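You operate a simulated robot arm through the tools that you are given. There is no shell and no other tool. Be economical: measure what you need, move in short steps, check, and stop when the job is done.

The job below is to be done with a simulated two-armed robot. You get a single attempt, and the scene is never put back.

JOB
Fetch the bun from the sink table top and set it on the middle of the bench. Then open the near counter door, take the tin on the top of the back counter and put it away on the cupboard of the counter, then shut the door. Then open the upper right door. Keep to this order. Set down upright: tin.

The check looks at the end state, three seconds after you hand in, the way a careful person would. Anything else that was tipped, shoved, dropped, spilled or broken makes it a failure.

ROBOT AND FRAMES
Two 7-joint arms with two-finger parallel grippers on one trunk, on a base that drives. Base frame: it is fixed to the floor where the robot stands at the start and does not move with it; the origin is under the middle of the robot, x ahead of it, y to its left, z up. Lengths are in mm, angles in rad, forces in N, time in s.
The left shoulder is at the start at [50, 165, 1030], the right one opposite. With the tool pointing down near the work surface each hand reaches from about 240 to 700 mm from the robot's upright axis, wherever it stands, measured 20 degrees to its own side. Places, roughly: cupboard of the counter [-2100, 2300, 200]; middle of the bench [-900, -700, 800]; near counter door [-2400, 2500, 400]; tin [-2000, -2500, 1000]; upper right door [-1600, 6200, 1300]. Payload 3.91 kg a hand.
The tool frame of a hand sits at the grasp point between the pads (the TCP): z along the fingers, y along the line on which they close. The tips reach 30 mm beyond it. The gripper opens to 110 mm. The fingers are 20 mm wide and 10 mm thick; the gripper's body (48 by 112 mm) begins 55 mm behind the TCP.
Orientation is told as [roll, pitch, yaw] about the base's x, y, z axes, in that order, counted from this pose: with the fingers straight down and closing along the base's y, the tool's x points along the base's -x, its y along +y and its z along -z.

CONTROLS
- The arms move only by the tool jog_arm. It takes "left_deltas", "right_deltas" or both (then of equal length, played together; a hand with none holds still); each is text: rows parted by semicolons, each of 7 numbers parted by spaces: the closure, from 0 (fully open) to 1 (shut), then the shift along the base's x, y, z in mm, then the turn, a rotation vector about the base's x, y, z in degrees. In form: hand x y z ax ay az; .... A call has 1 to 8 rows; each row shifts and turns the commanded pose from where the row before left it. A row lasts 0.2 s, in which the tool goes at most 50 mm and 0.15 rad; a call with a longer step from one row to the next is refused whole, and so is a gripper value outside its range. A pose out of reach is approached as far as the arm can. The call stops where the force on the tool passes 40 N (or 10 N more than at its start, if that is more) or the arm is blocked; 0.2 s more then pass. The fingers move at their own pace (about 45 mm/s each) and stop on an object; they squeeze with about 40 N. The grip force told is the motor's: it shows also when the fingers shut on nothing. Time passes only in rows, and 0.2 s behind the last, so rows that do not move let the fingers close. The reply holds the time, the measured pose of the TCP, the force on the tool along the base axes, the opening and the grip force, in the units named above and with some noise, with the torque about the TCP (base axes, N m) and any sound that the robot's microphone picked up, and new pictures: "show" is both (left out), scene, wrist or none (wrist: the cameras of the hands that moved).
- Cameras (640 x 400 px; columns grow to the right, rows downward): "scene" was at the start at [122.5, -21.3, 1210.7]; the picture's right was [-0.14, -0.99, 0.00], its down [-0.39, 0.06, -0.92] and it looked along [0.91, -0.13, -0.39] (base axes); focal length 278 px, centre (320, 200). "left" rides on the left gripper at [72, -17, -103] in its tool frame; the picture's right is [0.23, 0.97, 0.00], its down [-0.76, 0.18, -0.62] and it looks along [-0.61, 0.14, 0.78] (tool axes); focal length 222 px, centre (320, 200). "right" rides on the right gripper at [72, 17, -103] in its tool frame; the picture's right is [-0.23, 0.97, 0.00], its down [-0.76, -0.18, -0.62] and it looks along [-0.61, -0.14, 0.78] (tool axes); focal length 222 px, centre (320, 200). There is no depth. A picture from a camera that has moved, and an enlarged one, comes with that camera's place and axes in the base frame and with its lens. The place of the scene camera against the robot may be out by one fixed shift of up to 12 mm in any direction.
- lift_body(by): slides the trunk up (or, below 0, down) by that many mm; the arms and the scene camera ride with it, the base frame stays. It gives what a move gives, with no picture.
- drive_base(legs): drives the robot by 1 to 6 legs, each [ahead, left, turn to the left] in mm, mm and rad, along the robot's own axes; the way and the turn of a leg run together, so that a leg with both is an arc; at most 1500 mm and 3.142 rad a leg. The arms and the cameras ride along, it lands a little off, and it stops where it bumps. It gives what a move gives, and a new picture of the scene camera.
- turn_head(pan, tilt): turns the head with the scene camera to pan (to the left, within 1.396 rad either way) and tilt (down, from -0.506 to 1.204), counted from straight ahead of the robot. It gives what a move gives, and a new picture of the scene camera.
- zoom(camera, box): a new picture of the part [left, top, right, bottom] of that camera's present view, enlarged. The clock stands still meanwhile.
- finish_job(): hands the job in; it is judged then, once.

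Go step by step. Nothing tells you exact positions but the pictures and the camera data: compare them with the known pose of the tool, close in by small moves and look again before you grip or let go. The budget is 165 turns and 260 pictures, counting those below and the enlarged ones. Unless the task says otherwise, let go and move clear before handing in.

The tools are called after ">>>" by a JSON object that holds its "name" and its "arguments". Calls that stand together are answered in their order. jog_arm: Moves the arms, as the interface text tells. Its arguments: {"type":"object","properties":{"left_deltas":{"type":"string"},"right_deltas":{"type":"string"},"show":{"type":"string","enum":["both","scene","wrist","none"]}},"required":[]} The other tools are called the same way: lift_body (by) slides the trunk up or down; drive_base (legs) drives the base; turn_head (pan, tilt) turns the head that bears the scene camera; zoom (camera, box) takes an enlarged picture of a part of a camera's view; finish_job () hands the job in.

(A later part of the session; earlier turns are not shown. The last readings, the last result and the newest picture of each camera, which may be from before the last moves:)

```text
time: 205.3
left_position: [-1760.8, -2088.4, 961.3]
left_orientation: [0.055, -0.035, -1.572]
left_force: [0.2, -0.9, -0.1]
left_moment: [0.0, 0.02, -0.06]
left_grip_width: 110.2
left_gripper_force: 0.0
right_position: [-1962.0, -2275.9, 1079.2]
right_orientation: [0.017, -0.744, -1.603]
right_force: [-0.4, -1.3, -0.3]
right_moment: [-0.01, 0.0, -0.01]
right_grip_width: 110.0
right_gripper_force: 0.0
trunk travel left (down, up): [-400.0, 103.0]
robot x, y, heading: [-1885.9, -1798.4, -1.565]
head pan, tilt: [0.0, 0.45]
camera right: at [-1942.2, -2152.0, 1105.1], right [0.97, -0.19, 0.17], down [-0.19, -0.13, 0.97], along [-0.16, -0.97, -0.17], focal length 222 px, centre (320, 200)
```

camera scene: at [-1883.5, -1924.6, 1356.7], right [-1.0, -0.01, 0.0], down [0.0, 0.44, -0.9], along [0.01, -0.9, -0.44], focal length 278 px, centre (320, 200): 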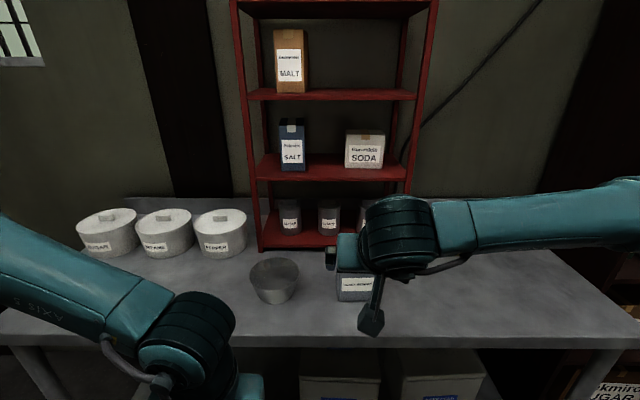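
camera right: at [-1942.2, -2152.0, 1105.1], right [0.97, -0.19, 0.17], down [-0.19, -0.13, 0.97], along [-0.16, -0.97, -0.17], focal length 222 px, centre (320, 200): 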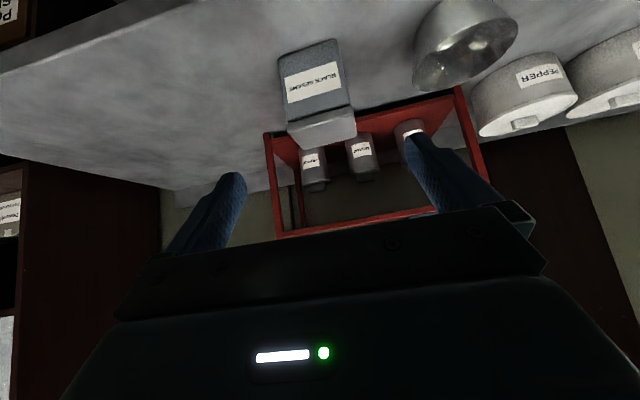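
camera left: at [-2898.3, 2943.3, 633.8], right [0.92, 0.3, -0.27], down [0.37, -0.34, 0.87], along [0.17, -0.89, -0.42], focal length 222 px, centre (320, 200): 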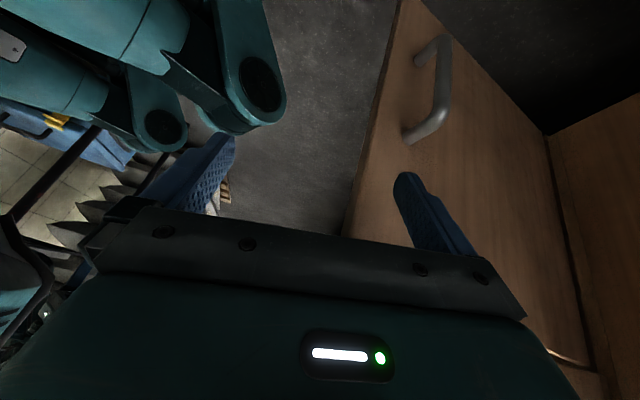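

The tin's centre is at about (-1968, -2430). I align the hand's yaw, move to a stand-off on the approach line and look again.

>>> {"name": "jog_arm", "arguments": {"right_deltas": "0 -3 -36 -30 0 0.7 1.2; 0 -3 -36 -31 0 0 0; 0 0 0 0 0 0 0", "show": "wrist"}}

>>> {"name": "zoom", "arguments": {"camera": "scene", "box": [240, 170, 440, 330]}}

```text
time: 206.1
left_position: [-1760.9, -2089.1, 961.7]
left_orientation: [0.055, -0.037, -1.571]
left_force: [0.1, -0.1, -0.6]
left_moment: [0.0, 0.0, 0.0]
left_grip_width: 110.2
left_gripper_force: 0.0
right_position: [-1967.2, -2348.9, 1016.8]
right_orientation: [0.001, -0.745, -1.569]
right_force: [-0.5, 0.5, -0.1]
right_moment: [0.02, -0.01, -0.01]
right_grip_width: 110.1
right_gripper_force: 0.1
trunk travel left (down, up): [-400.0, 103.0]
robot x, y, heading: [-1885.4, -1793.7, -1.562]
head pan, tilt: [0.0, 0.45]
camera right: at [-1950.2, -2226.0, 1042.8], right [0.97, -0.17, 0.15], down [-0.18, -0.14, 0.97], along [-0.14, -0.98, -0.16], focal length 222 px, centre (320, 200)
```

right: 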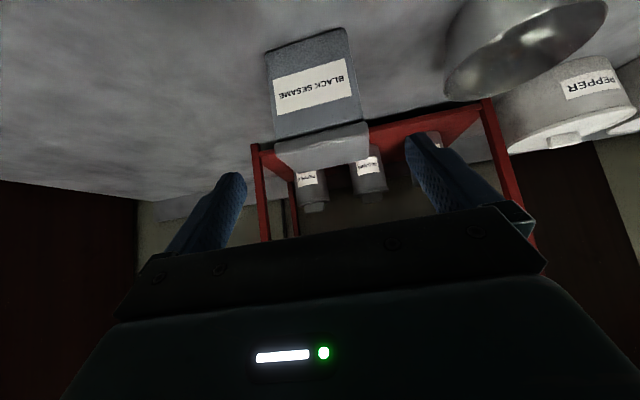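

```text
2.50 times, centred on (340, 250) of scene
camera zoom: at [-1883.7, -1923.9, 1356.8], right [-1.0, -0.01, 0.0], down [0.0, 0.43, -0.9], along [0.01, -0.9, -0.43], focal length 696 px, centre (270, 75)
```

zoom: 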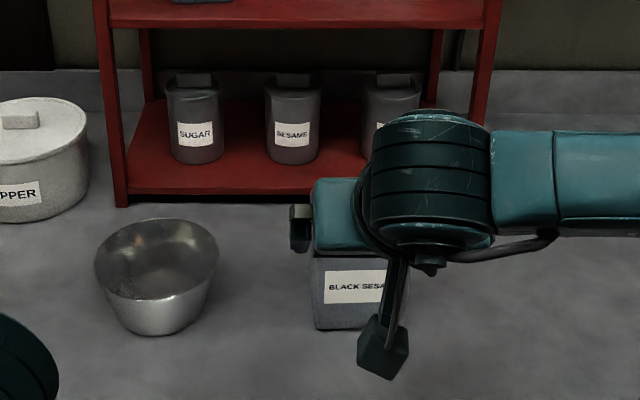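

Alignment looks good: the tin's centre is about (-1967, -2438). I advance along the finger direction to straddle it.

>>> {"name": "jog_arm", "arguments": {"right_deltas": "0 0 -22 -22 0 0 0; 0 0 -22 -22 0 0 0; 0 0 -20 -20 0 0 0; 0 0 0 0 0 0 0", "show": "both"}}

```text
time: 207.1
left_position: [-1760.2, -2088.0, 962.7]
left_orientation: [0.053, -0.036, -1.575]
left_force: [0.1, -0.3, -0.1]
left_moment: [0.02, 0.03, -0.03]
left_grip_width: 109.9
left_gripper_force: 0.0
right_position: [-1967.4, -2411.3, 952.8]
right_orientation: [-0.002, -0.745, -1.569]
right_force: [0.0, 0.3, 0.1]
right_moment: [0.0, -0.02, -0.01]
right_grip_width: 110.0
right_gripper_force: 0.0
trunk travel left (down, up): [-400.0, 103.0]
robot x, y, heading: [-1883.8, -1795.1, -1.56]
head pan, tilt: [0.0, 0.45]
camera scene: at [-1883.7, -1924.0, 1356.8], right [-1.0, -0.01, 0.0], down [0.0, 0.44, -0.9], along [0.01, -0.9, -0.44], focal length 278 px, centre (320, 200)
camera right: at [-1949.4, -2288.0, 979.1], right [0.97, -0.17, 0.15], down [-0.18, -0.14, 0.97], along [-0.14, -0.98, -0.16], focal length 222 px, centre (320, 200)
```

scene: 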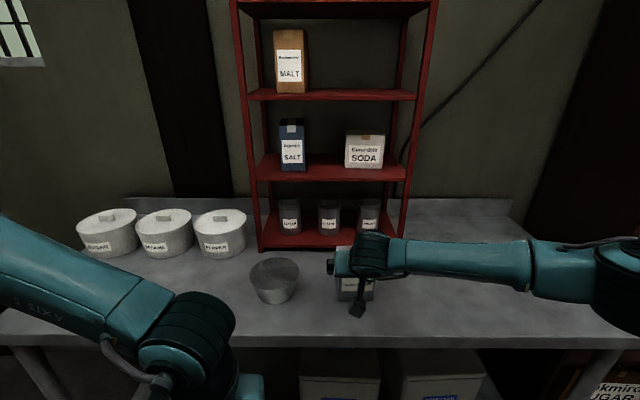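
right: 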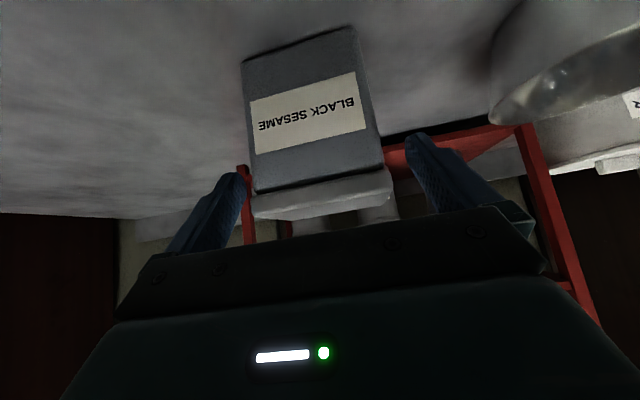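

The tin is nicely between the fingers. I go the last 25 mm.

>>> {"name": "jog_arm", "arguments": {"right_deltas": "0 -2 -12 -10 0 0 0; 0 0 -10 -8 0 0 0; 0 0 0 0 0 0 0", "show": "wrist"}}

```text
time: 207.9
left_position: [-1761.7, -2088.9, 962.2]
left_orientation: [0.056, -0.038, -1.572]
left_force: [-0.2, 0.1, 0.2]
left_moment: [0.02, -0.01, 0.02]
left_grip_width: 109.8
left_gripper_force: 0.0
right_position: [-1969.0, -2432.5, 934.4]
right_orientation: [0.001, -0.746, -1.568]
right_force: [0.1, 0.3, 0.0]
right_moment: [0.02, -0.01, -0.02]
right_grip_width: 109.9
right_gripper_force: 0.0
trunk travel left (down, up): [-400.0, 103.0]
robot x, y, heading: [-1888.7, -1792.4, -1.566]
head pan, tilt: [0.0, 0.45]
camera right: at [-1951.4, -2310.3, 961.9], right [0.97, -0.17, 0.15], down [-0.18, -0.14, 0.97], along [-0.14, -0.98, -0.16], focal length 222 px, centre (320, 200)
```

right: 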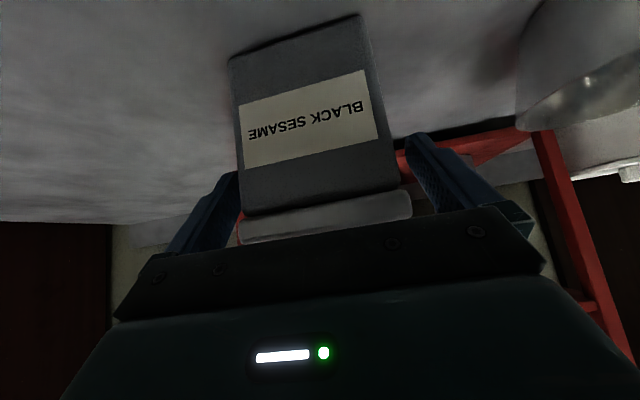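

The palm is just clear of the lid. I close slowly.

>>> {"name": "jog_arm", "arguments": {"right_deltas": "0.15 0 0 0 0 0 0; 0.4 0 0 0 0 0 0; 1 0 0 0 0 0 0; 1 0 0 0 0 0 0; 1 0 0 0 0 0 0", "show": "wrist"}}

```text
time: 209.1
left_position: [-1760.1, -2088.3, 960.6]
left_orientation: [0.055, -0.038, -1.574]
left_force: [-0.5, -0.2, 0.4]
left_moment: [0.0, -0.02, 0.03]
left_grip_width: 109.7
left_gripper_force: 0.1
right_position: [-1969.1, -2433.9, 935.4]
right_orientation: [0.0, -0.745, -1.572]
right_force: [-2.2, 0.4, -0.5]
right_moment: [-0.1, 0.06, -0.08]
right_grip_width: 93.2
right_gripper_force: 39.7
trunk travel left (down, up): [-400.0, 103.0]
robot x, y, heading: [-1888.2, -1791.7, -1.562]
head pan, tilt: [0.0, 0.45]
camera right: at [-1951.5, -2310.2, 961.9], right [0.97, -0.17, 0.15], down [-0.18, -0.14, 0.97], along [-0.14, -0.98, -0.16], focal length 222 px, centre (320, 200)
```

right: 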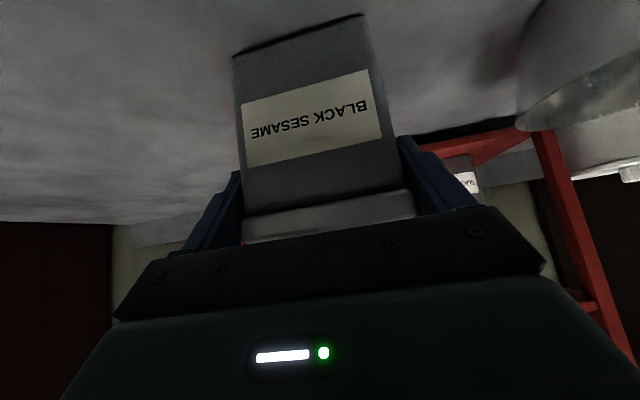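

The tin is gripped at 93 mm. I lift gently and watch it.

>>> {"name": "jog_arm", "arguments": {"right_deltas": "1 0 0 10 0 0 0; 1 0 0 25 0 0 0; 1 0 5 40 0 0 0; 1 0 10 40 0 0 0; 1 0 0 0 0 0 0", "show": "both"}}

```text
time: 210.3
left_position: [-1760.8, -2089.3, 962.2]
left_orientation: [0.055, -0.037, -1.573]
left_force: [-0.1, 0.3, -0.3]
left_moment: [-0.02, -0.02, 0.0]
left_grip_width: 110.0
left_gripper_force: 0.0
right_position: [-1971.6, -2419.8, 1050.3]
right_orientation: [0.0, -0.744, -1.57]
right_force: [0.9, 0.4, -4.1]
right_moment: [0.11, -0.02, 0.02]
right_grip_width: 92.8
right_gripper_force: 40.0
trunk travel left (down, up): [-400.0, 103.0]
robot x, y, heading: [-1887.8, -1795.5, -1.561]
head pan, tilt: [0.0, 0.45]
camera scene: at [-1883.7, -1924.9, 1356.6], right [-1.0, -0.01, 0.0], down [0.0, 0.44, -0.9], along [0.01, -0.9, -0.44], focal length 278 px, centre (320, 200)
camera right: at [-1952.7, -2296.8, 1077.4], right [0.97, -0.17, 0.15], down [-0.18, -0.14, 0.97], along [-0.14, -0.98, -0.16], focal length 222 px, centre (320, 200)
```

scene: 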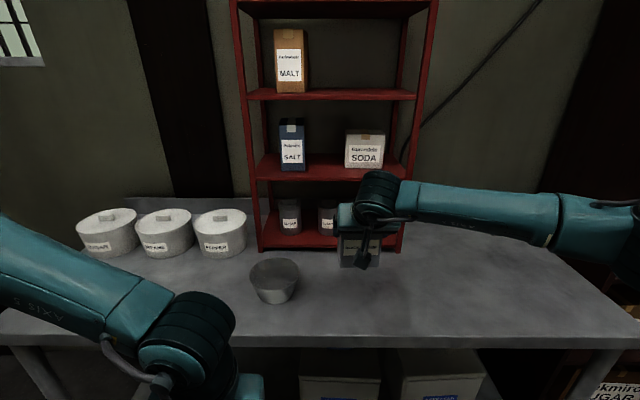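
right: 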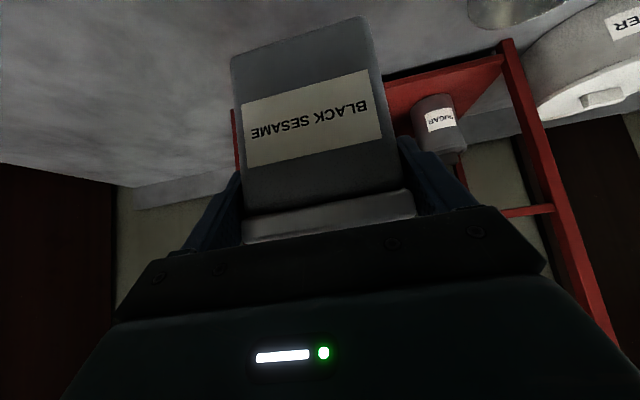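

The whole tin is held securely. I retract it towards the body, raise the trunk, back away and turn around to face the counters.

>>> {"name": "jog_arm", "arguments": {"right_deltas": "1 0 25 5 0 0 0; 1 0 30 5 0 0 0; 1 0 30 5 0 0 0; 1 0 30 5 0 0 0; 1 0 30 5 0 0 0; 1 0 0 0 0 0 0", "show": "none"}}

>>> {"name": "lift_body", "arguments": {"by": 100}}

>>> {"name": "drive_base", "arguments": {"legs": [[-465, -265, 0], [0, 0, -1.57], [0, 0, -1.57]]}}

```text
time: 211.7
left_position: [-1761.1, -2088.9, 962.2]
left_orientation: [0.055, -0.037, -1.574]
left_force: [-0.1, 0.4, -1.0]
left_moment: [0.01, -0.03, 0.0]
left_grip_width: 109.8
left_gripper_force: 0.0
right_position: [-1969.3, -2273.5, 1073.9]
right_orientation: [-0.002, -0.744, -1.571]
right_force: [0.5, -0.2, -4.3]
right_moment: [0.12, 0.04, -0.01]
right_grip_width: 92.6
right_gripper_force: 39.5
trunk travel left (down, up): [-400.0, 103.0]
robot x, y, heading: [-1884.1, -1795.6, -1.562]
head pan, tilt: [0.0, 0.45]
```

```text
time: 213.1
left_position: [-1759.9, -2089.4, 1060.3]
left_orientation: [0.053, -0.036, -1.573]
left_force: [0.6, 0.9, -0.5]
left_moment: [0.01, -0.03, 0.03]
left_grip_width: 110.1
left_gripper_force: 0.1
right_position: [-1968.9, -2272.9, 1174.2]
right_orientation: [0.001, -0.743, -1.569]
right_force: [-0.9, 0.1, -4.6]
right_moment: [0.08, -0.03, 0.0]
right_grip_width: 93.0
right_gripper_force: 40.5
trunk travel left (down, up): [-500.0, 3.0]
robot x, y, heading: [-1889.1, -1800.3, -1.563]
head pan, tilt: [0.0, 0.45]
```

```text
time: 223.6
left_position: [-2299.8, -1055.7, 1062.1]
left_orientation: [0.053, -0.037, 1.65]
left_force: [0.2, -0.3, -0.3]
left_moment: [-0.02, -0.01, -0.01]
left_grip_width: 110.1
left_gripper_force: 0.1
right_position: [-2107.8, -855.6, 1174.2]
right_orientation: [-0.001, -0.745, 1.651]
right_force: [0.3, -0.7, -4.8]
right_moment: [-0.11, 0.01, 0.0]
right_grip_width: 92.7
right_gripper_force: 39.8
trunk travel left (down, up): [-500.0, 3.0]
robot x, y, heading: [-2152.2, -1341.2, 1.66]
head pan, tilt: [0.0, 0.45]
camera scene: at [-2160.6, -1225.4, 1456.7], right [1.0, 0.09, 0.0], down [0.04, -0.43, -0.9], along [-0.08, 0.9, -0.44], focal length 278 px, centre (320, 200)
```

scene: 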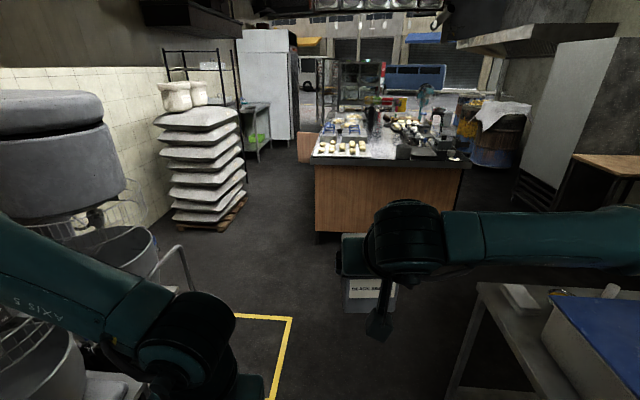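

I raise the left arm to keep its elbow high for later, then drive round into the aisle with the tin.

>>> {"name": "jog_arm", "arguments": {"left_deltas": "0 0 0 44 0 0 0; 0 0 0 44 0 0 0; 0 0 0 44 0 0 0; 0 0 0 44 0 0 0; 0 0 0 44 0 0 0; 0 0 0 44 0 0 0; 0 0 0 44 0 0 0; 0 0 0 0 0 0 0", "show": "none"}}

>>> {"name": "drive_base", "arguments": {"legs": [[0, 0, -0.09], [900, 50, 0], [870, 50, 0]]}}

```text
time: 225.4
left_position: [-2299.1, -1053.5, 1370.1]
left_orientation: [0.053, -0.036, 1.646]
left_force: [-0.2, 0.2, -0.1]
left_moment: [0.0, 0.01, -0.01]
left_grip_width: 110.0
left_gripper_force: 0.0
right_position: [-2108.0, -855.0, 1173.6]
right_orientation: [0.0, -0.743, 1.651]
right_force: [-0.6, -0.3, -3.8]
right_moment: [-0.09, -0.01, -0.01]
right_grip_width: 92.6
right_gripper_force: 40.0
trunk travel left (down, up): [-500.0, 3.0]
robot x, y, heading: [-2151.8, -1336.5, 1.659]
head pan, tilt: [0.0, 0.45]
```

```text
time: 234.9
left_position: [-2367.1, 745.8, 1370.5]
left_orientation: [0.055, -0.038, 1.556]
left_force: [0.9, -0.1, 0.1]
left_moment: [0.0, 0.01, 0.02]
left_grip_width: 109.9
left_gripper_force: 0.0
right_position: [-2158.5, 924.7, 1173.8]
right_orientation: [0.0, -0.742, 1.559]
right_force: [-0.5, 0.7, -3.4]
right_moment: [-0.1, 0.0, 0.05]
right_grip_width: 92.7
right_gripper_force: 39.7
trunk travel left (down, up): [-500.0, 3.0]
robot x, y, heading: [-2248.1, 451.0, 1.563]
head pan, tilt: [0.0, 0.45]
camera scene: at [-2245.1, 561.3, 1456.7], right [1.0, -0.01, 0.0], down [0.0, -0.44, -0.9], along [0.01, 0.9, -0.44], focal length 278 px, centre (320, 200)
```

scene: 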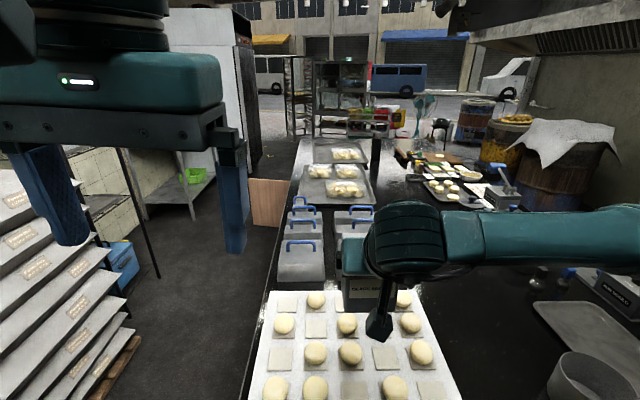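

The aisle is clear and the open door is visible. I slide left into the aisle, drive up it and turn towards the cupboard.

>>> {"name": "drive_base", "arguments": {"legs": [[0, 475, 0], [1370, 0, 0], [370, 290, 0]]}}

>>> {"name": "drive_base", "arguments": {"legs": [[0, 0, -1.563]]}}

>>> {"name": "turn_head", "arguments": {"pan": 0.2, "tilt": 0.65}}

```text
time: 245.2
left_position: [-2802.8, 2042.2, 1368.3]
left_orientation: [0.055, -0.033, 1.527]
left_force: [0.0, 0.0, -0.6]
left_moment: [0.0, 0.01, -0.01]
left_grip_width: 110.1
left_gripper_force: 0.0
right_position: [-2588.4, 2215.0, 1170.9]
right_orientation: [-0.003, -0.74, 1.532]
right_force: [0.9, 0.2, -3.8]
right_moment: [-0.1, -0.04, 0.04]
right_grip_width: 92.5
right_gripper_force: 40.2
trunk travel left (down, up): [-500.0, 3.0]
robot x, y, heading: [-2691.9, 1739.5, 1.537]
head pan, tilt: [0.0, 0.45]
stopped in leg 2: the robot was blocked; the commanded pose is now the measured one
camera scene: at [-2685.8, 1855.8, 1456.6], right [1.0, -0.04, 0.0], down [-0.01, -0.44, -0.9], along [0.03, 0.9, -0.44], focal length 278 px, centre (320, 200)
```

scene: 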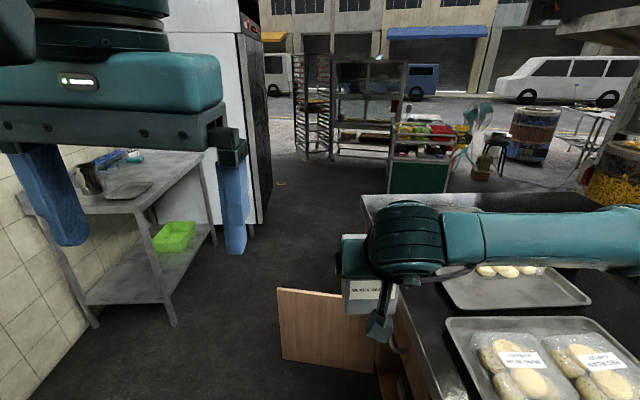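

```text
time: 249.5
left_position: [-2388.6, 1844.1, 1371.5]
left_orientation: [0.053, -0.037, -0.072]
left_force: [0.5, 0.4, -0.5]
left_moment: [0.02, -0.02, -0.03]
left_grip_width: 109.9
left_gripper_force: 0.1
right_position: [-2220.7, 1625.2, 1172.7]
right_orientation: [-0.002, -0.742, -0.065]
right_force: [0.4, 0.3, -4.2]
right_moment: [-0.02, 0.12, 0.01]
right_grip_width: 92.6
right_gripper_force: 39.6
trunk travel left (down, up): [-500.0, 3.0]
robot x, y, heading: [-2691.2, 1743.8, -0.061]
head pan, tilt: [0.0, 0.45]
camera scene: at [-2568.0, 1725.2, 1456.7], right [-0.06, -1.0, 0.0], down [-0.43, 0.03, -0.9], along [0.9, -0.06, -0.44], focal length 278 px, centre (320, 200)
```

scene: 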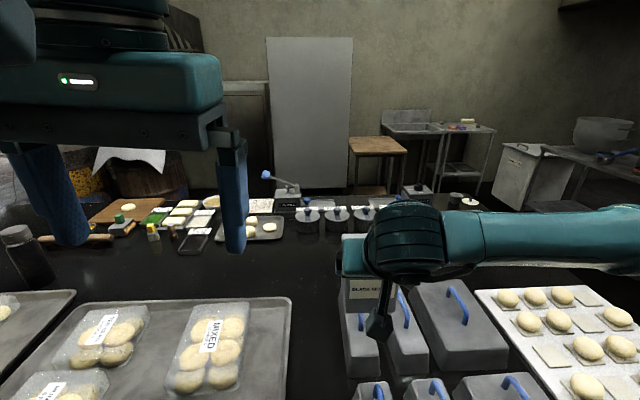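

```text
time: 250.2
left_position: [-2387.5, 1843.7, 1369.1]
left_orientation: [0.053, -0.038, -0.071]
left_force: [-0.3, 0.3, -0.4]
left_moment: [-0.03, 0.0, 0.0]
left_grip_width: 109.9
left_gripper_force: 0.1
right_position: [-2219.9, 1625.9, 1172.9]
right_orientation: [-0.002, -0.74, -0.067]
right_force: [0.9, -0.4, -3.4]
right_moment: [0.03, 0.12, 0.01]
right_grip_width: 92.4
right_gripper_force: 40.0
trunk travel left (down, up): [-500.0, 3.0]
robot x, y, heading: [-2690.0, 1738.4, -0.062]
head pan, tilt: [0.201, 0.649]
camera scene: at [-2573.7, 1743.0, 1438.9], right [0.14, -0.99, 0.0], down [-0.6, -0.08, -0.8], along [0.79, 0.11, -0.6], focal length 278 px, centre (320, 200)
```

scene: 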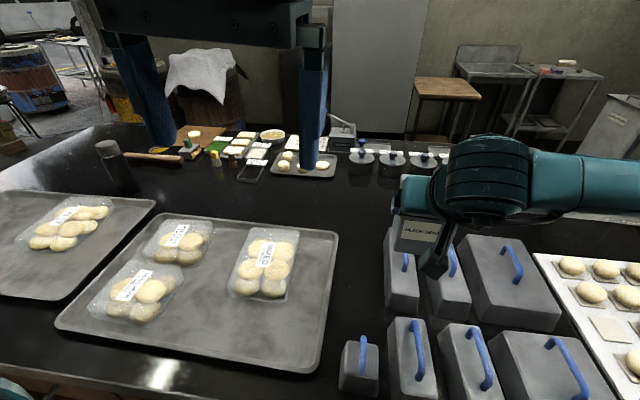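

I was blocked at y ≈ 1740 and have now turned with the hands above the counter goods, without contact. I check the rack and sacks behind to the left for what I touched.

>>> {"name": "turn_head", "arguments": {"pan": 1.39, "tilt": 0.4}}

>>> {"name": "turn_head", "arguments": {"pan": -1.39, "tilt": 0.4}}

```text
time: 251.6
left_position: [-2388.2, 1844.0, 1370.3]
left_orientation: [0.053, -0.037, -0.071]
left_force: [0.4, -0.4, 0.7]
left_moment: [0.02, 0.02, 0.04]
left_grip_width: 110.1
left_gripper_force: 0.1
right_position: [-2220.9, 1626.2, 1173.5]
right_orientation: [-0.002, -0.742, -0.065]
right_force: [0.1, -0.5, -3.5]
right_moment: [-0.01, 0.12, -0.01]
right_grip_width: 92.7
right_gripper_force: 40.3
trunk travel left (down, up): [-500.0, 3.0]
robot x, y, heading: [-2692.4, 1743.4, -0.062]
head pan, tilt: [1.389, 0.4]
camera scene: at [-2637.3, 1820.9, 1461.4], right [0.97, -0.24, 0.0], down [-0.09, -0.38, -0.92], along [0.22, 0.89, -0.39], focal length 278 px, centre (320, 200)
```

scene: 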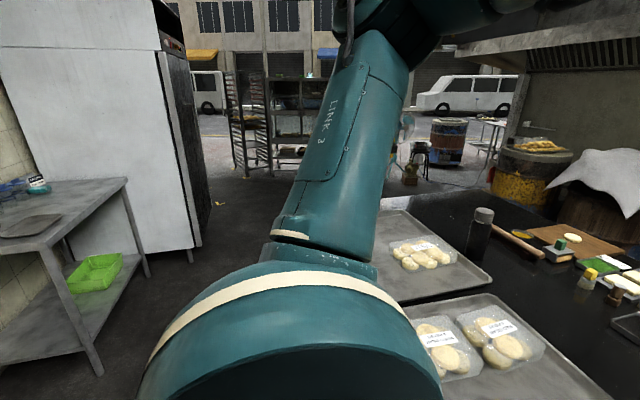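

```text
time: 254.1
left_position: [-2387.3, 1844.7, 1370.7]
left_orientation: [0.054, -0.036, -0.071]
left_force: [0.0, 0.1, 0.7]
left_moment: [-0.02, 0.03, 0.0]
left_grip_width: 109.9
left_gripper_force: 0.1
right_position: [-2220.1, 1625.4, 1171.8]
right_orientation: [-0.001, -0.742, -0.065]
right_force: [0.0, 0.3, -3.9]
right_moment: [0.01, 0.12, -0.01]
right_grip_width: 92.8
right_gripper_force: 40.0
trunk travel left (down, up): [-500.0, 3.0]
robot x, y, heading: [-2689.7, 1743.7, -0.065]
head pan, tilt: [-1.389, 0.4]
camera scene: at [-2648.6, 1639.1, 1461.4], right [-0.99, -0.12, 0.0], down [-0.05, 0.39, -0.92], along [0.11, -0.91, -0.39], focal length 278 px, centre (320, 200)
```

scene: 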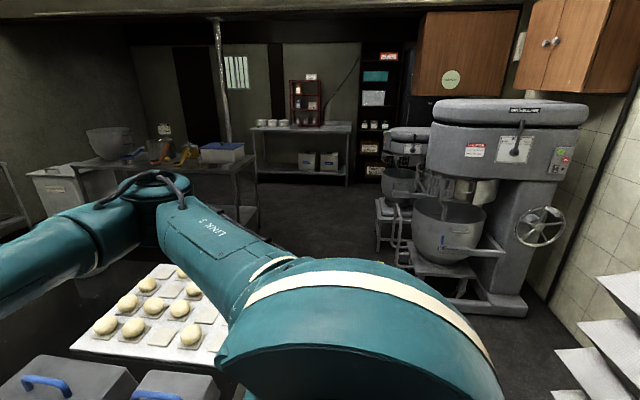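

Nothing looks disturbed nearby. I shift along the counter and then back away from it to the stand-off position.

>>> {"name": "drive_base", "arguments": {"legs": [[-40, 450, 0]]}}

>>> {"name": "drive_base", "arguments": {"legs": [[-290, 0, 0.065]]}}

>>> {"name": "turn_head", "arguments": {"pan": 0.25, "tilt": 0.75}}

```text
time: 255.0
left_position: [-2389.2, 1850.8, 1371.3]
left_orientation: [0.053, -0.035, -0.072]
left_force: [-0.2, -0.5, 0.6]
left_moment: [0.0, -0.03, -0.02]
left_grip_width: 109.7
left_gripper_force: 0.0
right_position: [-2223.1, 1631.2, 1171.4]
right_orientation: [-0.006, -0.738, -0.066]
right_force: [-0.2, -1.4, -3.8]
right_moment: [-0.02, 0.11, 0.02]
right_grip_width: 92.7
right_gripper_force: 40.0
trunk travel left (down, up): [-500.0, 3.0]
robot x, y, heading: [-2694.6, 1746.2, -0.065]
head pan, tilt: [-1.389, 0.4]
stopped in leg 1: the robot was blocked; the commanded pose is now the measured one
camera scene: at [-2650.1, 1644.9, 1461.5], right [-0.99, -0.12, 0.0], down [-0.05, 0.39, -0.92], along [0.11, -0.92, -0.39], focal length 278 px, centre (320, 200)
```

scene: 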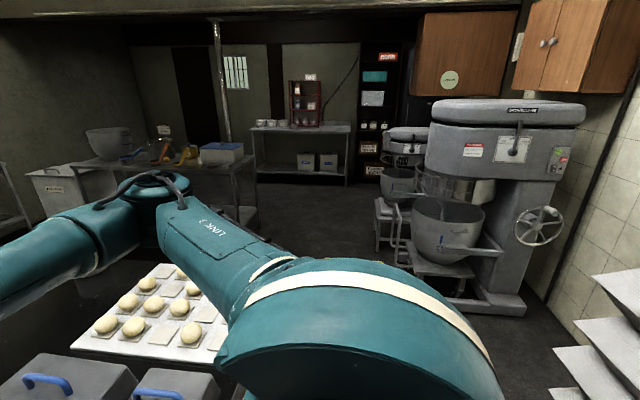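

```text
time: 256.9
left_position: [-2679.4, 1877.0, 1369.9]
left_orientation: [0.054, -0.036, -0.009]
left_force: [0.6, 0.1, -0.1]
left_moment: [0.02, -0.01, 0.0]
left_grip_width: 109.9
left_gripper_force: 0.1
right_position: [-2497.6, 1669.7, 1171.9]
right_orientation: [-0.004, -0.74, -0.001]
right_force: [-0.1, 0.4, -4.2]
right_moment: [0.0, 0.12, 0.01]
right_grip_width: 92.9
right_gripper_force: 39.9
trunk travel left (down, up): [-500.0, 3.0]
robot x, y, heading: [-2976.6, 1755.9, 0.0]
head pan, tilt: [-1.389, 0.4]
camera scene: at [-2927.0, 1656.0, 1461.4], right [-0.98, -0.18, 0.0], down [-0.07, 0.38, -0.92], along [0.17, -0.91, -0.39], focal length 278 px, centre (320, 200)
```

scene: 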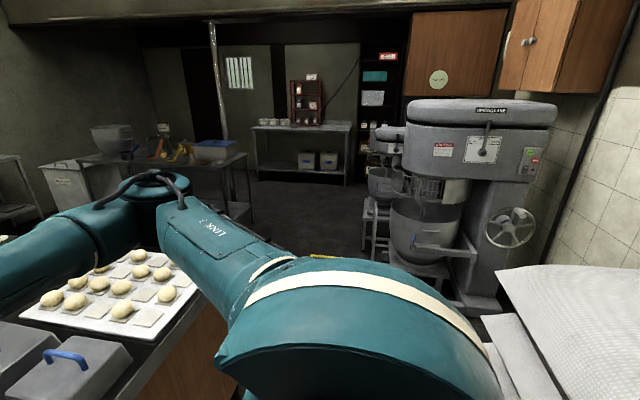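

```text
time: 258.6
left_position: [-2678.7, 1877.6, 1370.4]
left_orientation: [0.054, -0.035, -0.009]
left_force: [0.4, 0.5, 0.1]
left_moment: [0.01, 0.01, 0.0]
left_grip_width: 110.0
left_gripper_force: 0.0
right_position: [-2497.5, 1668.8, 1172.7]
right_orientation: [-0.003, -0.74, 0.0]
right_force: [0.5, -0.6, -4.9]
right_moment: [-0.02, 0.12, 0.02]
right_grip_width: 92.9
right_gripper_force: 40.1
trunk travel left (down, up): [-500.0, 3.0]
robot x, y, heading: [-2979.1, 1753.8, 0.003]
head pan, tilt: [0.25, 0.75]
camera scene: at [-2863.0, 1767.6, 1430.3], right [0.25, -0.97, 0.0], down [-0.66, -0.17, -0.73], along [0.71, 0.18, -0.68], focal length 278 px, centre (320, 200)
```

scene: 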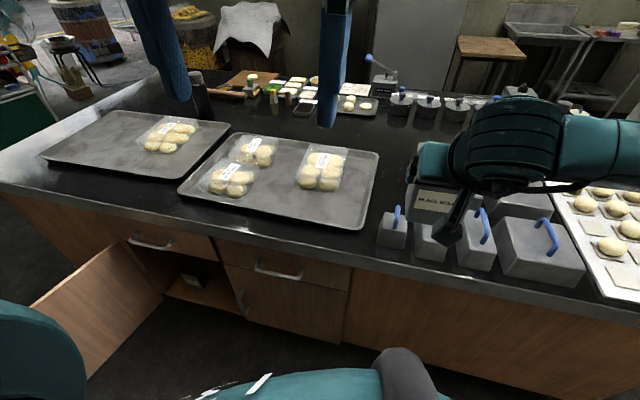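

I'm clear again: the earlier block was my base against the counter's drawer handles, so I must stay at x ≤ -2740 there. Doors and drawers look untouched. I move level with the opening and lower the trunk.

>>> {"name": "drive_base", "arguments": {"legs": [[-30, 430, 0]]}}

>>> {"name": "lift_body", "arguments": {"by": -250}}

>>> {"name": "turn_head", "arguments": {"pan": 0.25, "tilt": 0.75}}

```text
time: 262.9
left_position: [-2705.6, 2297.5, 1370.3]
left_orientation: [0.054, -0.035, -0.017]
left_force: [0.7, -0.7, 0.3]
left_moment: [0.0, 0.01, -0.06]
left_grip_width: 110.0
left_gripper_force: 0.0
right_position: [-2527.8, 2088.7, 1172.5]
right_orientation: [-0.002, -0.739, -0.01]
right_force: [0.3, -0.7, -4.0]
right_moment: [0.01, 0.15, 0.01]
right_grip_width: 92.8
right_gripper_force: 39.9
trunk travel left (down, up): [-500.0, 3.0]
robot x, y, heading: [-3000.0, 2178.8, -0.012]
head pan, tilt: [0.25, 0.75]
camera scene: at [-2891.2, 2189.7, 1430.3], right [0.24, -0.97, 0.0], down [-0.66, -0.16, -0.73], along [0.71, 0.18, -0.68], focal length 278 px, centre (320, 200)
```

scene: 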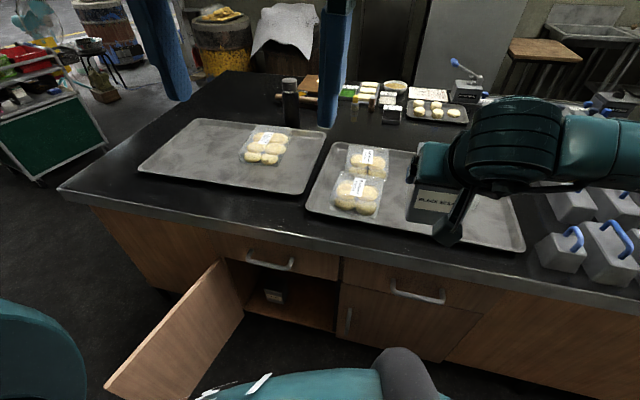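

```text
time: 265.4
left_position: [-2706.3, 2297.8, 1121.0]
left_orientation: [0.054, -0.035, -0.016]
left_force: [0.6, 0.4, 1.0]
left_moment: [0.01, -0.01, 0.0]
left_grip_width: 109.9
left_gripper_force: 0.1
right_position: [-2526.4, 2089.1, 922.9]
right_orientation: [-0.002, -0.74, -0.011]
right_force: [0.0, 0.2, -4.9]
right_moment: [0.01, 0.11, 0.01]
right_grip_width: 92.8
right_gripper_force: 40.2
trunk travel left (down, up): [-250.0, 253.0]
robot x, y, heading: [-3001.5, 2177.1, -0.007]
head pan, tilt: [0.25, 0.75]
```

```text
time: 266.1
left_position: [-2706.3, 2297.8, 1119.9]
left_orientation: [0.053, -0.036, -0.015]
left_force: [-0.1, -0.9, 0.8]
left_moment: [-0.01, 0.0, 0.01]
left_grip_width: 110.0
left_gripper_force: 0.0
right_position: [-2527.3, 2089.5, 921.8]
right_orientation: [-0.003, -0.74, -0.011]
right_force: [0.3, -0.5, -3.4]
right_moment: [0.01, 0.08, 0.0]
right_grip_width: 92.8
right_gripper_force: 40.1
trunk travel left (down, up): [-250.0, 253.0]
robot x, y, heading: [-3006.1, 2180.6, -0.008]
head pan, tilt: [0.25, 0.75]
camera scene: at [-2891.3, 2189.6, 1180.3], right [0.24, -0.97, 0.0], down [-0.66, -0.16, -0.73], along [0.71, 0.18, -0.68], focal length 278 px, centre (320, 200)
```

scene: 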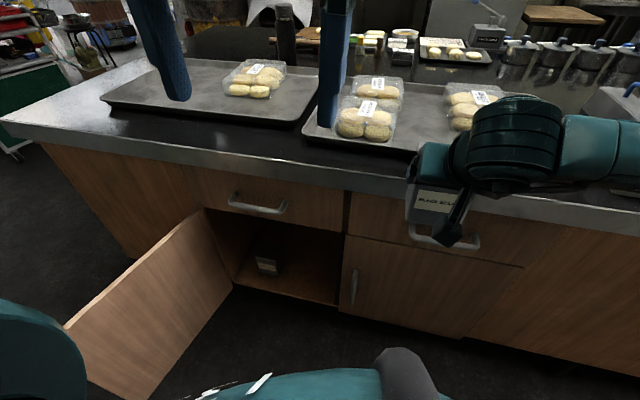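

The box sits at the left part of the cupboard (about y 2580), leaving the right part free. I lower fully and look into the cupboard.

>>> {"name": "lift_body", "arguments": {"by": -240}}

>>> {"name": "turn_head", "arguments": {"pan": 0.3, "tilt": 0.6}}

>>> {"name": "zoom", "arguments": {"camera": "scene", "box": [160, 180, 400, 330]}}

```text
time: 268.6
left_position: [-2706.3, 2298.2, 880.3]
left_orientation: [0.054, -0.036, -0.017]
left_force: [-0.4, -0.1, -0.5]
left_moment: [0.0, 0.01, 0.0]
left_grip_width: 109.8
left_gripper_force: 0.0
right_position: [-2526.9, 2089.1, 682.2]
right_orientation: [-0.004, -0.74, -0.012]
right_force: [0.3, -0.8, -3.8]
right_moment: [0.0, 0.08, -0.02]
right_grip_width: 92.5
right_gripper_force: 40.2
trunk travel left (down, up): [-10.0, 493.0]
robot x, y, heading: [-3002.2, 2175.4, -0.004]
head pan, tilt: [0.25, 0.75]
```

```text
time: 269.2
left_position: [-2706.8, 2297.6, 880.2]
left_orientation: [0.054, -0.035, -0.017]
left_force: [-0.5, -0.2, -0.8]
left_moment: [-0.02, -0.01, 0.0]
left_grip_width: 110.1
left_gripper_force: 0.2
right_position: [-2527.8, 2088.5, 681.9]
right_orientation: [-0.004, -0.741, -0.009]
right_force: [0.1, -0.5, -4.0]
right_moment: [-0.01, 0.11, -0.05]
right_grip_width: 92.7
right_gripper_force: 39.4
trunk travel left (down, up): [-10.0, 493.0]
robot x, y, heading: [-3001.8, 2179.4, -0.008]
head pan, tilt: [0.3, 0.6]
camera scene: at [-2887.2, 2195.3, 953.1], right [0.29, -0.96, 0.0], down [-0.54, -0.16, -0.82], along [0.79, 0.24, -0.57], focal length 278 px, centre (320, 200)
```

scene: 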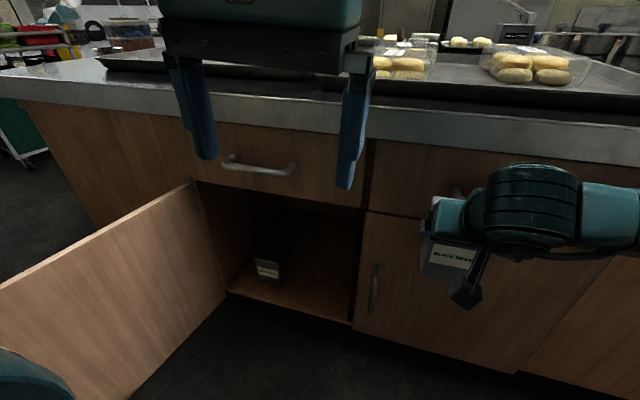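

```text
2.67 times, centred on (280, 255) of scene
camera zoom: at [-2887.2, 2195.3, 953.1], right [0.29, -0.96, 0.0], down [-0.54, -0.16, -0.82], along [0.79, 0.24, -0.57], focal length 742 px, centre (427, 53)
```

zoom: 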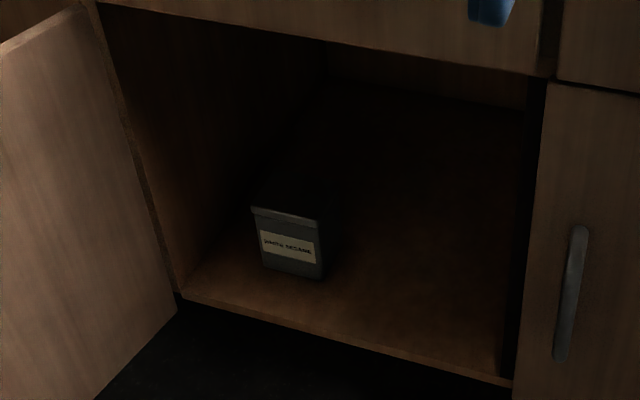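

A "WHITE SESAME" tin already stands inside at y ≈ 2503–2585, and the cupboard floor is at z ≈ 186. I will put mine at about (-2295, 2370). First I raise the left hand out of the way and lower the tin in front.

>>> {"name": "jog_arm", "arguments": {"left_deltas": "0 0 0 45 0 0 0; 0 0 0 45 0 0 0; 0 0 0 45 0 0 0; 0 0 0 45 0 0 0; 0 0 0 0 0 0 0; 0 0 0 0 0 0 0; 0 0 0 0 0 0 0; 0 0 0 0 0 0 0", "right_deltas": "1 0 0 -45 0 0 0; 1 0 0 -45 0 0 0; 1 0 0 -45 0 0 0; 1 0 0 -45 0 0 0; 1 0 0 -45 0 0 0; 1 0 0 -45 0 0 0; 1 0 0 -45 0 0 0; 1 0 0 -45 0 0 0", "show": "none"}}

>>> {"name": "drive_base", "arguments": {"legs": [[0, 165, 0.01]]}}

>>> {"name": "jog_arm", "arguments": {"right_deltas": "1 0 30 -10 0 0 0; 1 0 30 -10 0 0 0; 1 0 30 -5 0 0 0; 1 0 26 0 0 0 0; 1 0 0 0 0 0 0", "show": "both"}}

```text
time: 271.1
left_position: [-2727.0, 2348.6, 999.6]
left_orientation: [0.052, -0.037, -0.016]
left_force: [0.3, -0.3, -0.7]
left_moment: [0.0, -0.02, 0.03]
left_grip_width: 110.0
left_gripper_force: 0.1
left hand out of reach, approached as far as the arm can: row 1, 2, 3, 4
right_position: [-2525.6, 2088.9, 320.8]
right_orientation: [-0.003, -0.74, -0.011]
right_force: [-0.8, -0.3, -4.3]
right_moment: [0.01, 0.15, 0.01]
right_grip_width: 93.0
right_gripper_force: 40.0
trunk travel left (down, up): [-10.0, 493.0]
robot x, y, heading: [-3007.3, 2177.0, -0.009]
head pan, tilt: [0.3, 0.6]
```

```text
time: 273.1
left_position: [-2728.2, 2516.7, 998.8]
left_orientation: [0.053, -0.036, -0.004]
left_force: [-0.6, 0.6, -0.8]
left_moment: [-0.03, -0.01, 0.0]
left_grip_width: 110.1
left_gripper_force: 0.0
right_position: [-2524.9, 2258.0, 322.5]
right_orientation: [-0.004, -0.739, 0.001]
right_force: [0.0, 0.9, -3.9]
right_moment: [0.01, 0.1, 0.03]
right_grip_width: 92.8
right_gripper_force: 40.1
trunk travel left (down, up): [-10.0, 493.0]
robot x, y, heading: [-3000.0, 2340.1, 0.002]
head pan, tilt: [0.3, 0.6]
camera scene: at [-2887.3, 2360.8, 953.2], right [0.3, -0.95, 0.0], down [-0.54, -0.17, -0.82], along [0.79, 0.25, -0.57], focal length 278 px, centre (320, 200)
```

scene: 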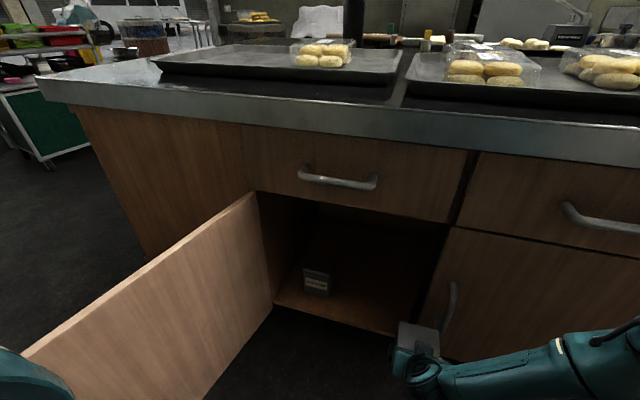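

```text
time: 274.3
left_position: [-2729.8, 2515.9, 998.7]
left_orientation: [0.053, -0.037, -0.004]
left_force: [-0.7, -0.1, -0.2]
left_moment: [-0.03, 0.01, 0.0]
left_grip_width: 109.9
left_gripper_force: 0.0
right_position: [-2525.5, 2373.4, 294.8]
right_orientation: [-0.003, -0.74, 0.001]
right_force: [0.6, -0.4, -4.6]
right_moment: [-0.02, 0.1, 0.02]
right_grip_width: 92.7
right_gripper_force: 39.8
trunk travel left (down, up): [-10.0, 493.0]
robot x, y, heading: [-3003.7, 2339.6, 0.005]
head pan, tilt: [0.3, 0.6]
camera scene: at [-2887.3, 2360.9, 953.2], right [0.3, -0.95, 0.0], down [-0.54, -0.17, -0.82], along [0.79, 0.25, -0.57], focal length 278 px, centre (320, 200)
camera right: at [-2647.2, 2390.6, 323.1], right [0.17, 0.97, 0.15], down [0.14, -0.18, 0.97], along [0.98, -0.14, -0.17], focal length 222 px, centre (320, 200)
```

scene: 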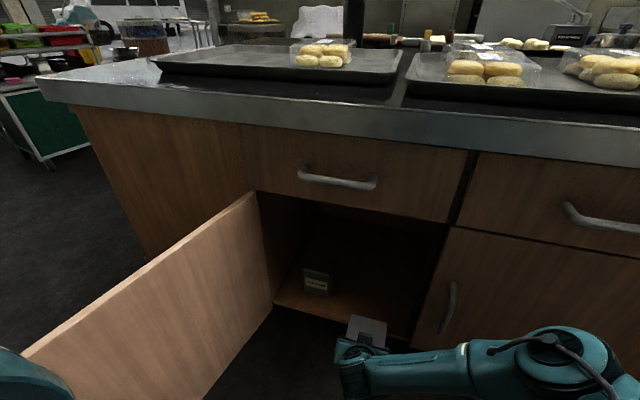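
right: 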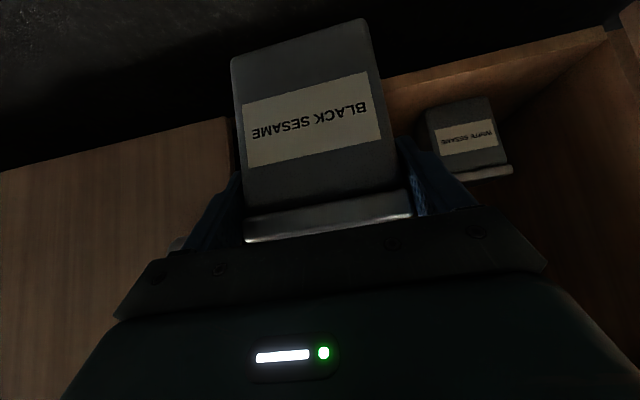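

The tin is level with the free part and its bottom clears the floor edge by about 34 mm. I nudge left a touch and drive forward partway.

>>> {"name": "jog_arm", "arguments": {"right_deltas": "1 0 12 0 0 0 0; 1 0 0 0 0 0 0", "show": "none"}}

>>> {"name": "drive_base", "arguments": {"legs": [[140, 0, 0]]}}

>>> {"name": "jog_arm", "arguments": {"right_deltas": "1 0 0 0 0 0 0", "show": "wrist"}}

```text
time: 274.9
left_position: [-2727.4, 2516.7, 999.1]
left_orientation: [0.054, -0.036, -0.003]
left_force: [1.0, 0.9, 0.0]
left_moment: [-0.01, -0.01, 0.02]
left_grip_width: 109.9
left_gripper_force: 0.1
right_position: [-2524.3, 2386.6, 295.8]
right_orientation: [-0.003, -0.739, 0.0]
right_force: [-0.3, 0.0, -4.1]
right_moment: [0.01, 0.12, -0.01]
right_grip_width: 92.8
right_gripper_force: 40.0
trunk travel left (down, up): [-10.0, 493.0]
robot x, y, heading: [-3002.8, 2343.0, 0.005]
head pan, tilt: [0.3, 0.6]
```

```text
time: 276.2
left_position: [-2590.9, 2517.9, 999.6]
left_orientation: [0.052, -0.037, -0.001]
left_force: [-0.2, -0.2, -0.3]
left_moment: [0.05, 0.02, 0.02]
left_grip_width: 110.0
left_gripper_force: 0.2
right_position: [-2386.2, 2389.4, 295.1]
right_orientation: [-0.005, -0.74, 0.007]
right_force: [-0.1, -0.5, -3.8]
right_moment: [-0.03, 0.11, 0.0]
right_grip_width: 92.9
right_gripper_force: 40.0
trunk travel left (down, up): [-10.0, 493.0]
robot x, y, heading: [-2868.1, 2348.0, 0.006]
head pan, tilt: [0.3, 0.6]
camera scene: at [-2749.2, 2362.2, 953.2], right [0.3, -0.95, 0.0], down [-0.54, -0.17, -0.82], along [0.79, 0.25, -0.57], focal length 278 px, centre (320, 200)
```

scene: 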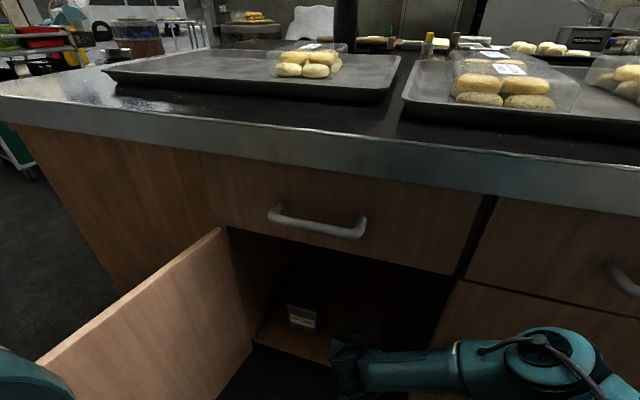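

```text
time: 276.6
left_position: [-2591.2, 2518.2, 999.0]
left_orientation: [0.051, -0.035, 0.001]
left_force: [0.4, -0.1, 1.1]
left_moment: [-0.01, -0.05, -0.03]
left_grip_width: 110.0
left_gripper_force: 0.0
right_position: [-2385.2, 2388.6, 295.6]
right_orientation: [-0.002, -0.738, 0.006]
right_force: [0.6, 1.1, -4.2]
right_moment: [0.0, 0.12, 0.0]
right_grip_width: 92.5
right_gripper_force: 40.1
trunk travel left (down, up): [-10.0, 493.0]
robot x, y, heading: [-2864.5, 2342.5, 0.01]
head pan, tilt: [0.3, 0.6]
camera right: at [-2509.1, 2404.8, 323.1], right [0.17, 0.97, 0.15], down [0.14, -0.17, 0.97], along [0.98, -0.14, -0.17], focal length 222 px, centre (320, 200)
```

right: 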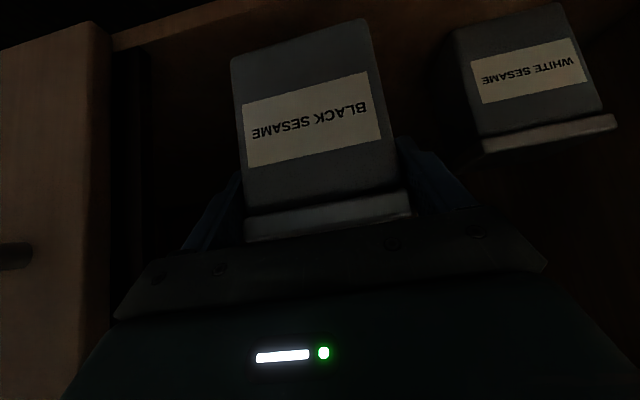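

It enters cleanly and clear of the other tin. I go forward another 95 mm.

>>> {"name": "drive_base", "arguments": {"legs": [[95, 0, 0]]}}

>>> {"name": "jog_arm", "arguments": {"right_deltas": "1 0 0 -8 0 0 0; 1 0 0 -8 0 0 0; 1 0 0 0 0 0 0", "show": "wrist"}}

```text
time: 277.9
left_position: [-2499.8, 2518.6, 997.8]
left_orientation: [0.052, -0.038, -0.003]
left_force: [0.5, -1.0, -0.3]
left_moment: [0.02, -0.01, -0.04]
left_grip_width: 110.0
left_gripper_force: 0.0
right_position: [-2313.0, 2393.9, 287.8]
right_orientation: [0.002, -0.712, 0.016]
right_force: [0.0, -0.6, -4.1]
right_moment: [-0.01, 0.14, -0.02]
right_grip_width: 93.1
right_gripper_force: 40.1
trunk travel left (down, up): [-10.0, 493.0]
robot x, y, heading: [-2772.4, 2340.6, 0.006]
head pan, tilt: [0.3, 0.6]
stopped in leg 1: the robot was blocked; the commanded pose is now the measured one
camera scene: at [-2659.3, 2362.3, 952.8], right [0.3, -0.95, 0.0], down [-0.54, -0.17, -0.83], along [0.79, 0.25, -0.56], focal length 278 px, centre (320, 200)
```

scene: 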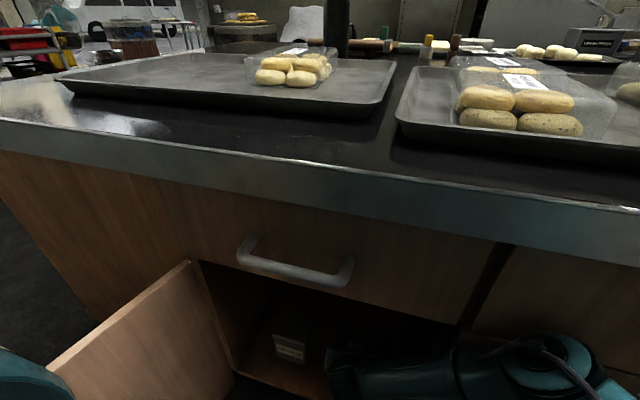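

```text
time: 278.7
left_position: [-2497.9, 2518.1, 998.3]
left_orientation: [0.053, -0.037, -0.004]
left_force: [0.0, -0.2, -0.1]
left_moment: [0.04, 0.0, 0.02]
left_grip_width: 110.3
left_gripper_force: 0.0
right_position: [-2310.2, 2392.7, 271.2]
right_orientation: [0.002, -0.713, 0.015]
right_force: [0.8, -0.1, -4.1]
right_moment: [-0.03, 0.08, 0.02]
right_grip_width: 92.7
right_gripper_force: 40.0
trunk travel left (down, up): [-10.0, 493.0]
robot x, y, heading: [-2770.5, 2341.4, 0.005]
head pan, tilt: [0.3, 0.6]
camera right: at [-2432.0, 2407.9, 302.5], right [0.16, 0.98, 0.15], down [0.17, -0.18, 0.97], along [0.97, -0.13, -0.2], focal length 222 px, centre (320, 200)
```

right: 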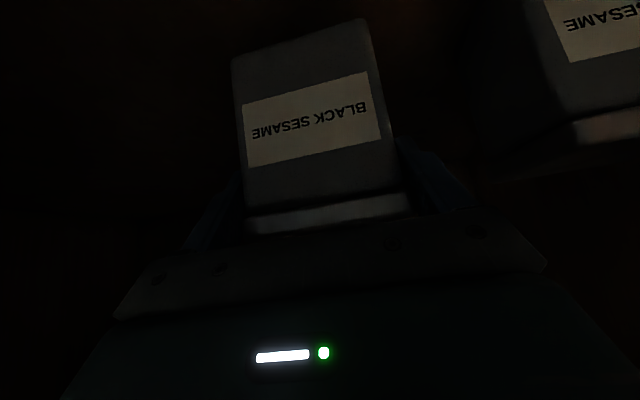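

The arm was nudged slightly, likely the forearm touching near the right door, but the tin is well inside at x ≈ -2310. I back off 15 mm, restore the tilt and lower gently.

>>> {"name": "drive_base", "arguments": {"legs": [[-15, 0, 0]]}}

>>> {"name": "jog_arm", "arguments": {"right_deltas": "1 6 0 0 0 -1.6 -0.6; 1 6 0 0 0 0 0; 1 0 0 -4 0 0 0; 1 0 0 -3 0 0 0; 1 0 0 0 0 0 0", "show": "wrist"}}

```text
time: 279.4
left_position: [-2514.3, 2515.9, 999.1]
left_orientation: [0.053, -0.036, -0.004]
left_force: [0.4, -0.1, -0.4]
left_moment: [0.02, -0.03, -0.01]
left_grip_width: 110.0
left_gripper_force: 0.0
right_position: [-2325.8, 2392.2, 272.0]
right_orientation: [0.001, -0.711, 0.015]
right_force: [-0.1, -0.2, -3.6]
right_moment: [-0.04, 0.11, 0.02]
right_grip_width: 92.6
right_gripper_force: 39.9
trunk travel left (down, up): [-10.0, 493.0]
robot x, y, heading: [-2788.6, 2344.8, 0.007]
head pan, tilt: [0.3, 0.6]
camera scene: at [-2672.9, 2362.2, 953.2], right [0.3, -0.95, 0.0], down [-0.54, -0.17, -0.82], along [0.79, 0.25, -0.57], focal length 278 px, centre (320, 200)
```

scene: 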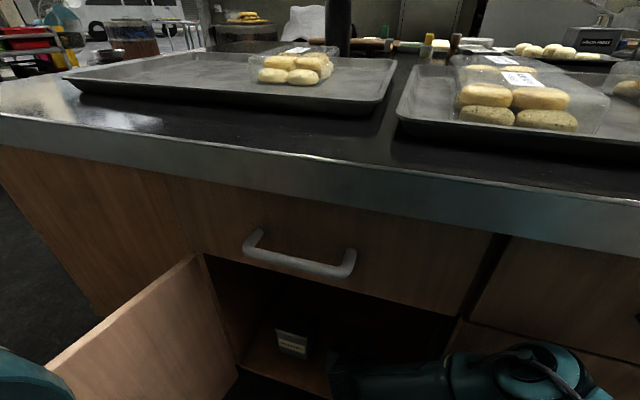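

```text
time: 280.6
left_position: [-2513.7, 2518.0, 998.9]
left_orientation: [0.054, -0.037, -0.004]
left_force: [-0.1, -0.8, 0.4]
left_moment: [0.02, -0.03, -0.03]
left_grip_width: 109.9
left_gripper_force: 0.0
right_position: [-2314.0, 2394.4, 265.4]
right_orientation: [0.002, -0.74, 0.004]
right_force: [-0.6, 0.2, -4.4]
right_moment: [0.01, 0.11, -0.02]
right_grip_width: 93.1
right_gripper_force: 40.0
trunk travel left (down, up): [-10.0, 493.0]
robot x, y, heading: [-2787.1, 2345.4, 0.005]
head pan, tilt: [0.3, 0.6]
camera right: at [-2436.0, 2409.5, 292.1], right [0.16, 0.97, 0.15], down [0.14, -0.18, 0.97], along [0.98, -0.13, -0.17], focal length 222 px, centre (320, 200)
```

right: 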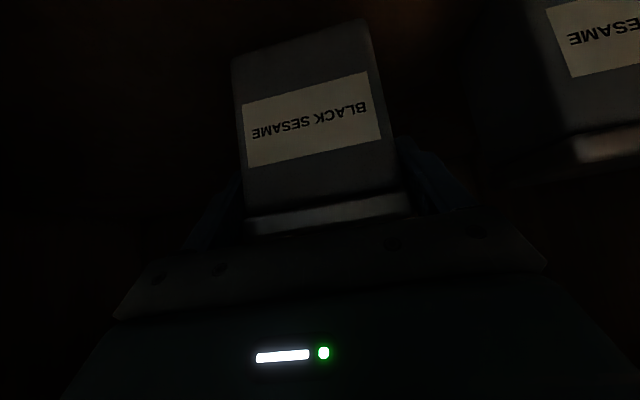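

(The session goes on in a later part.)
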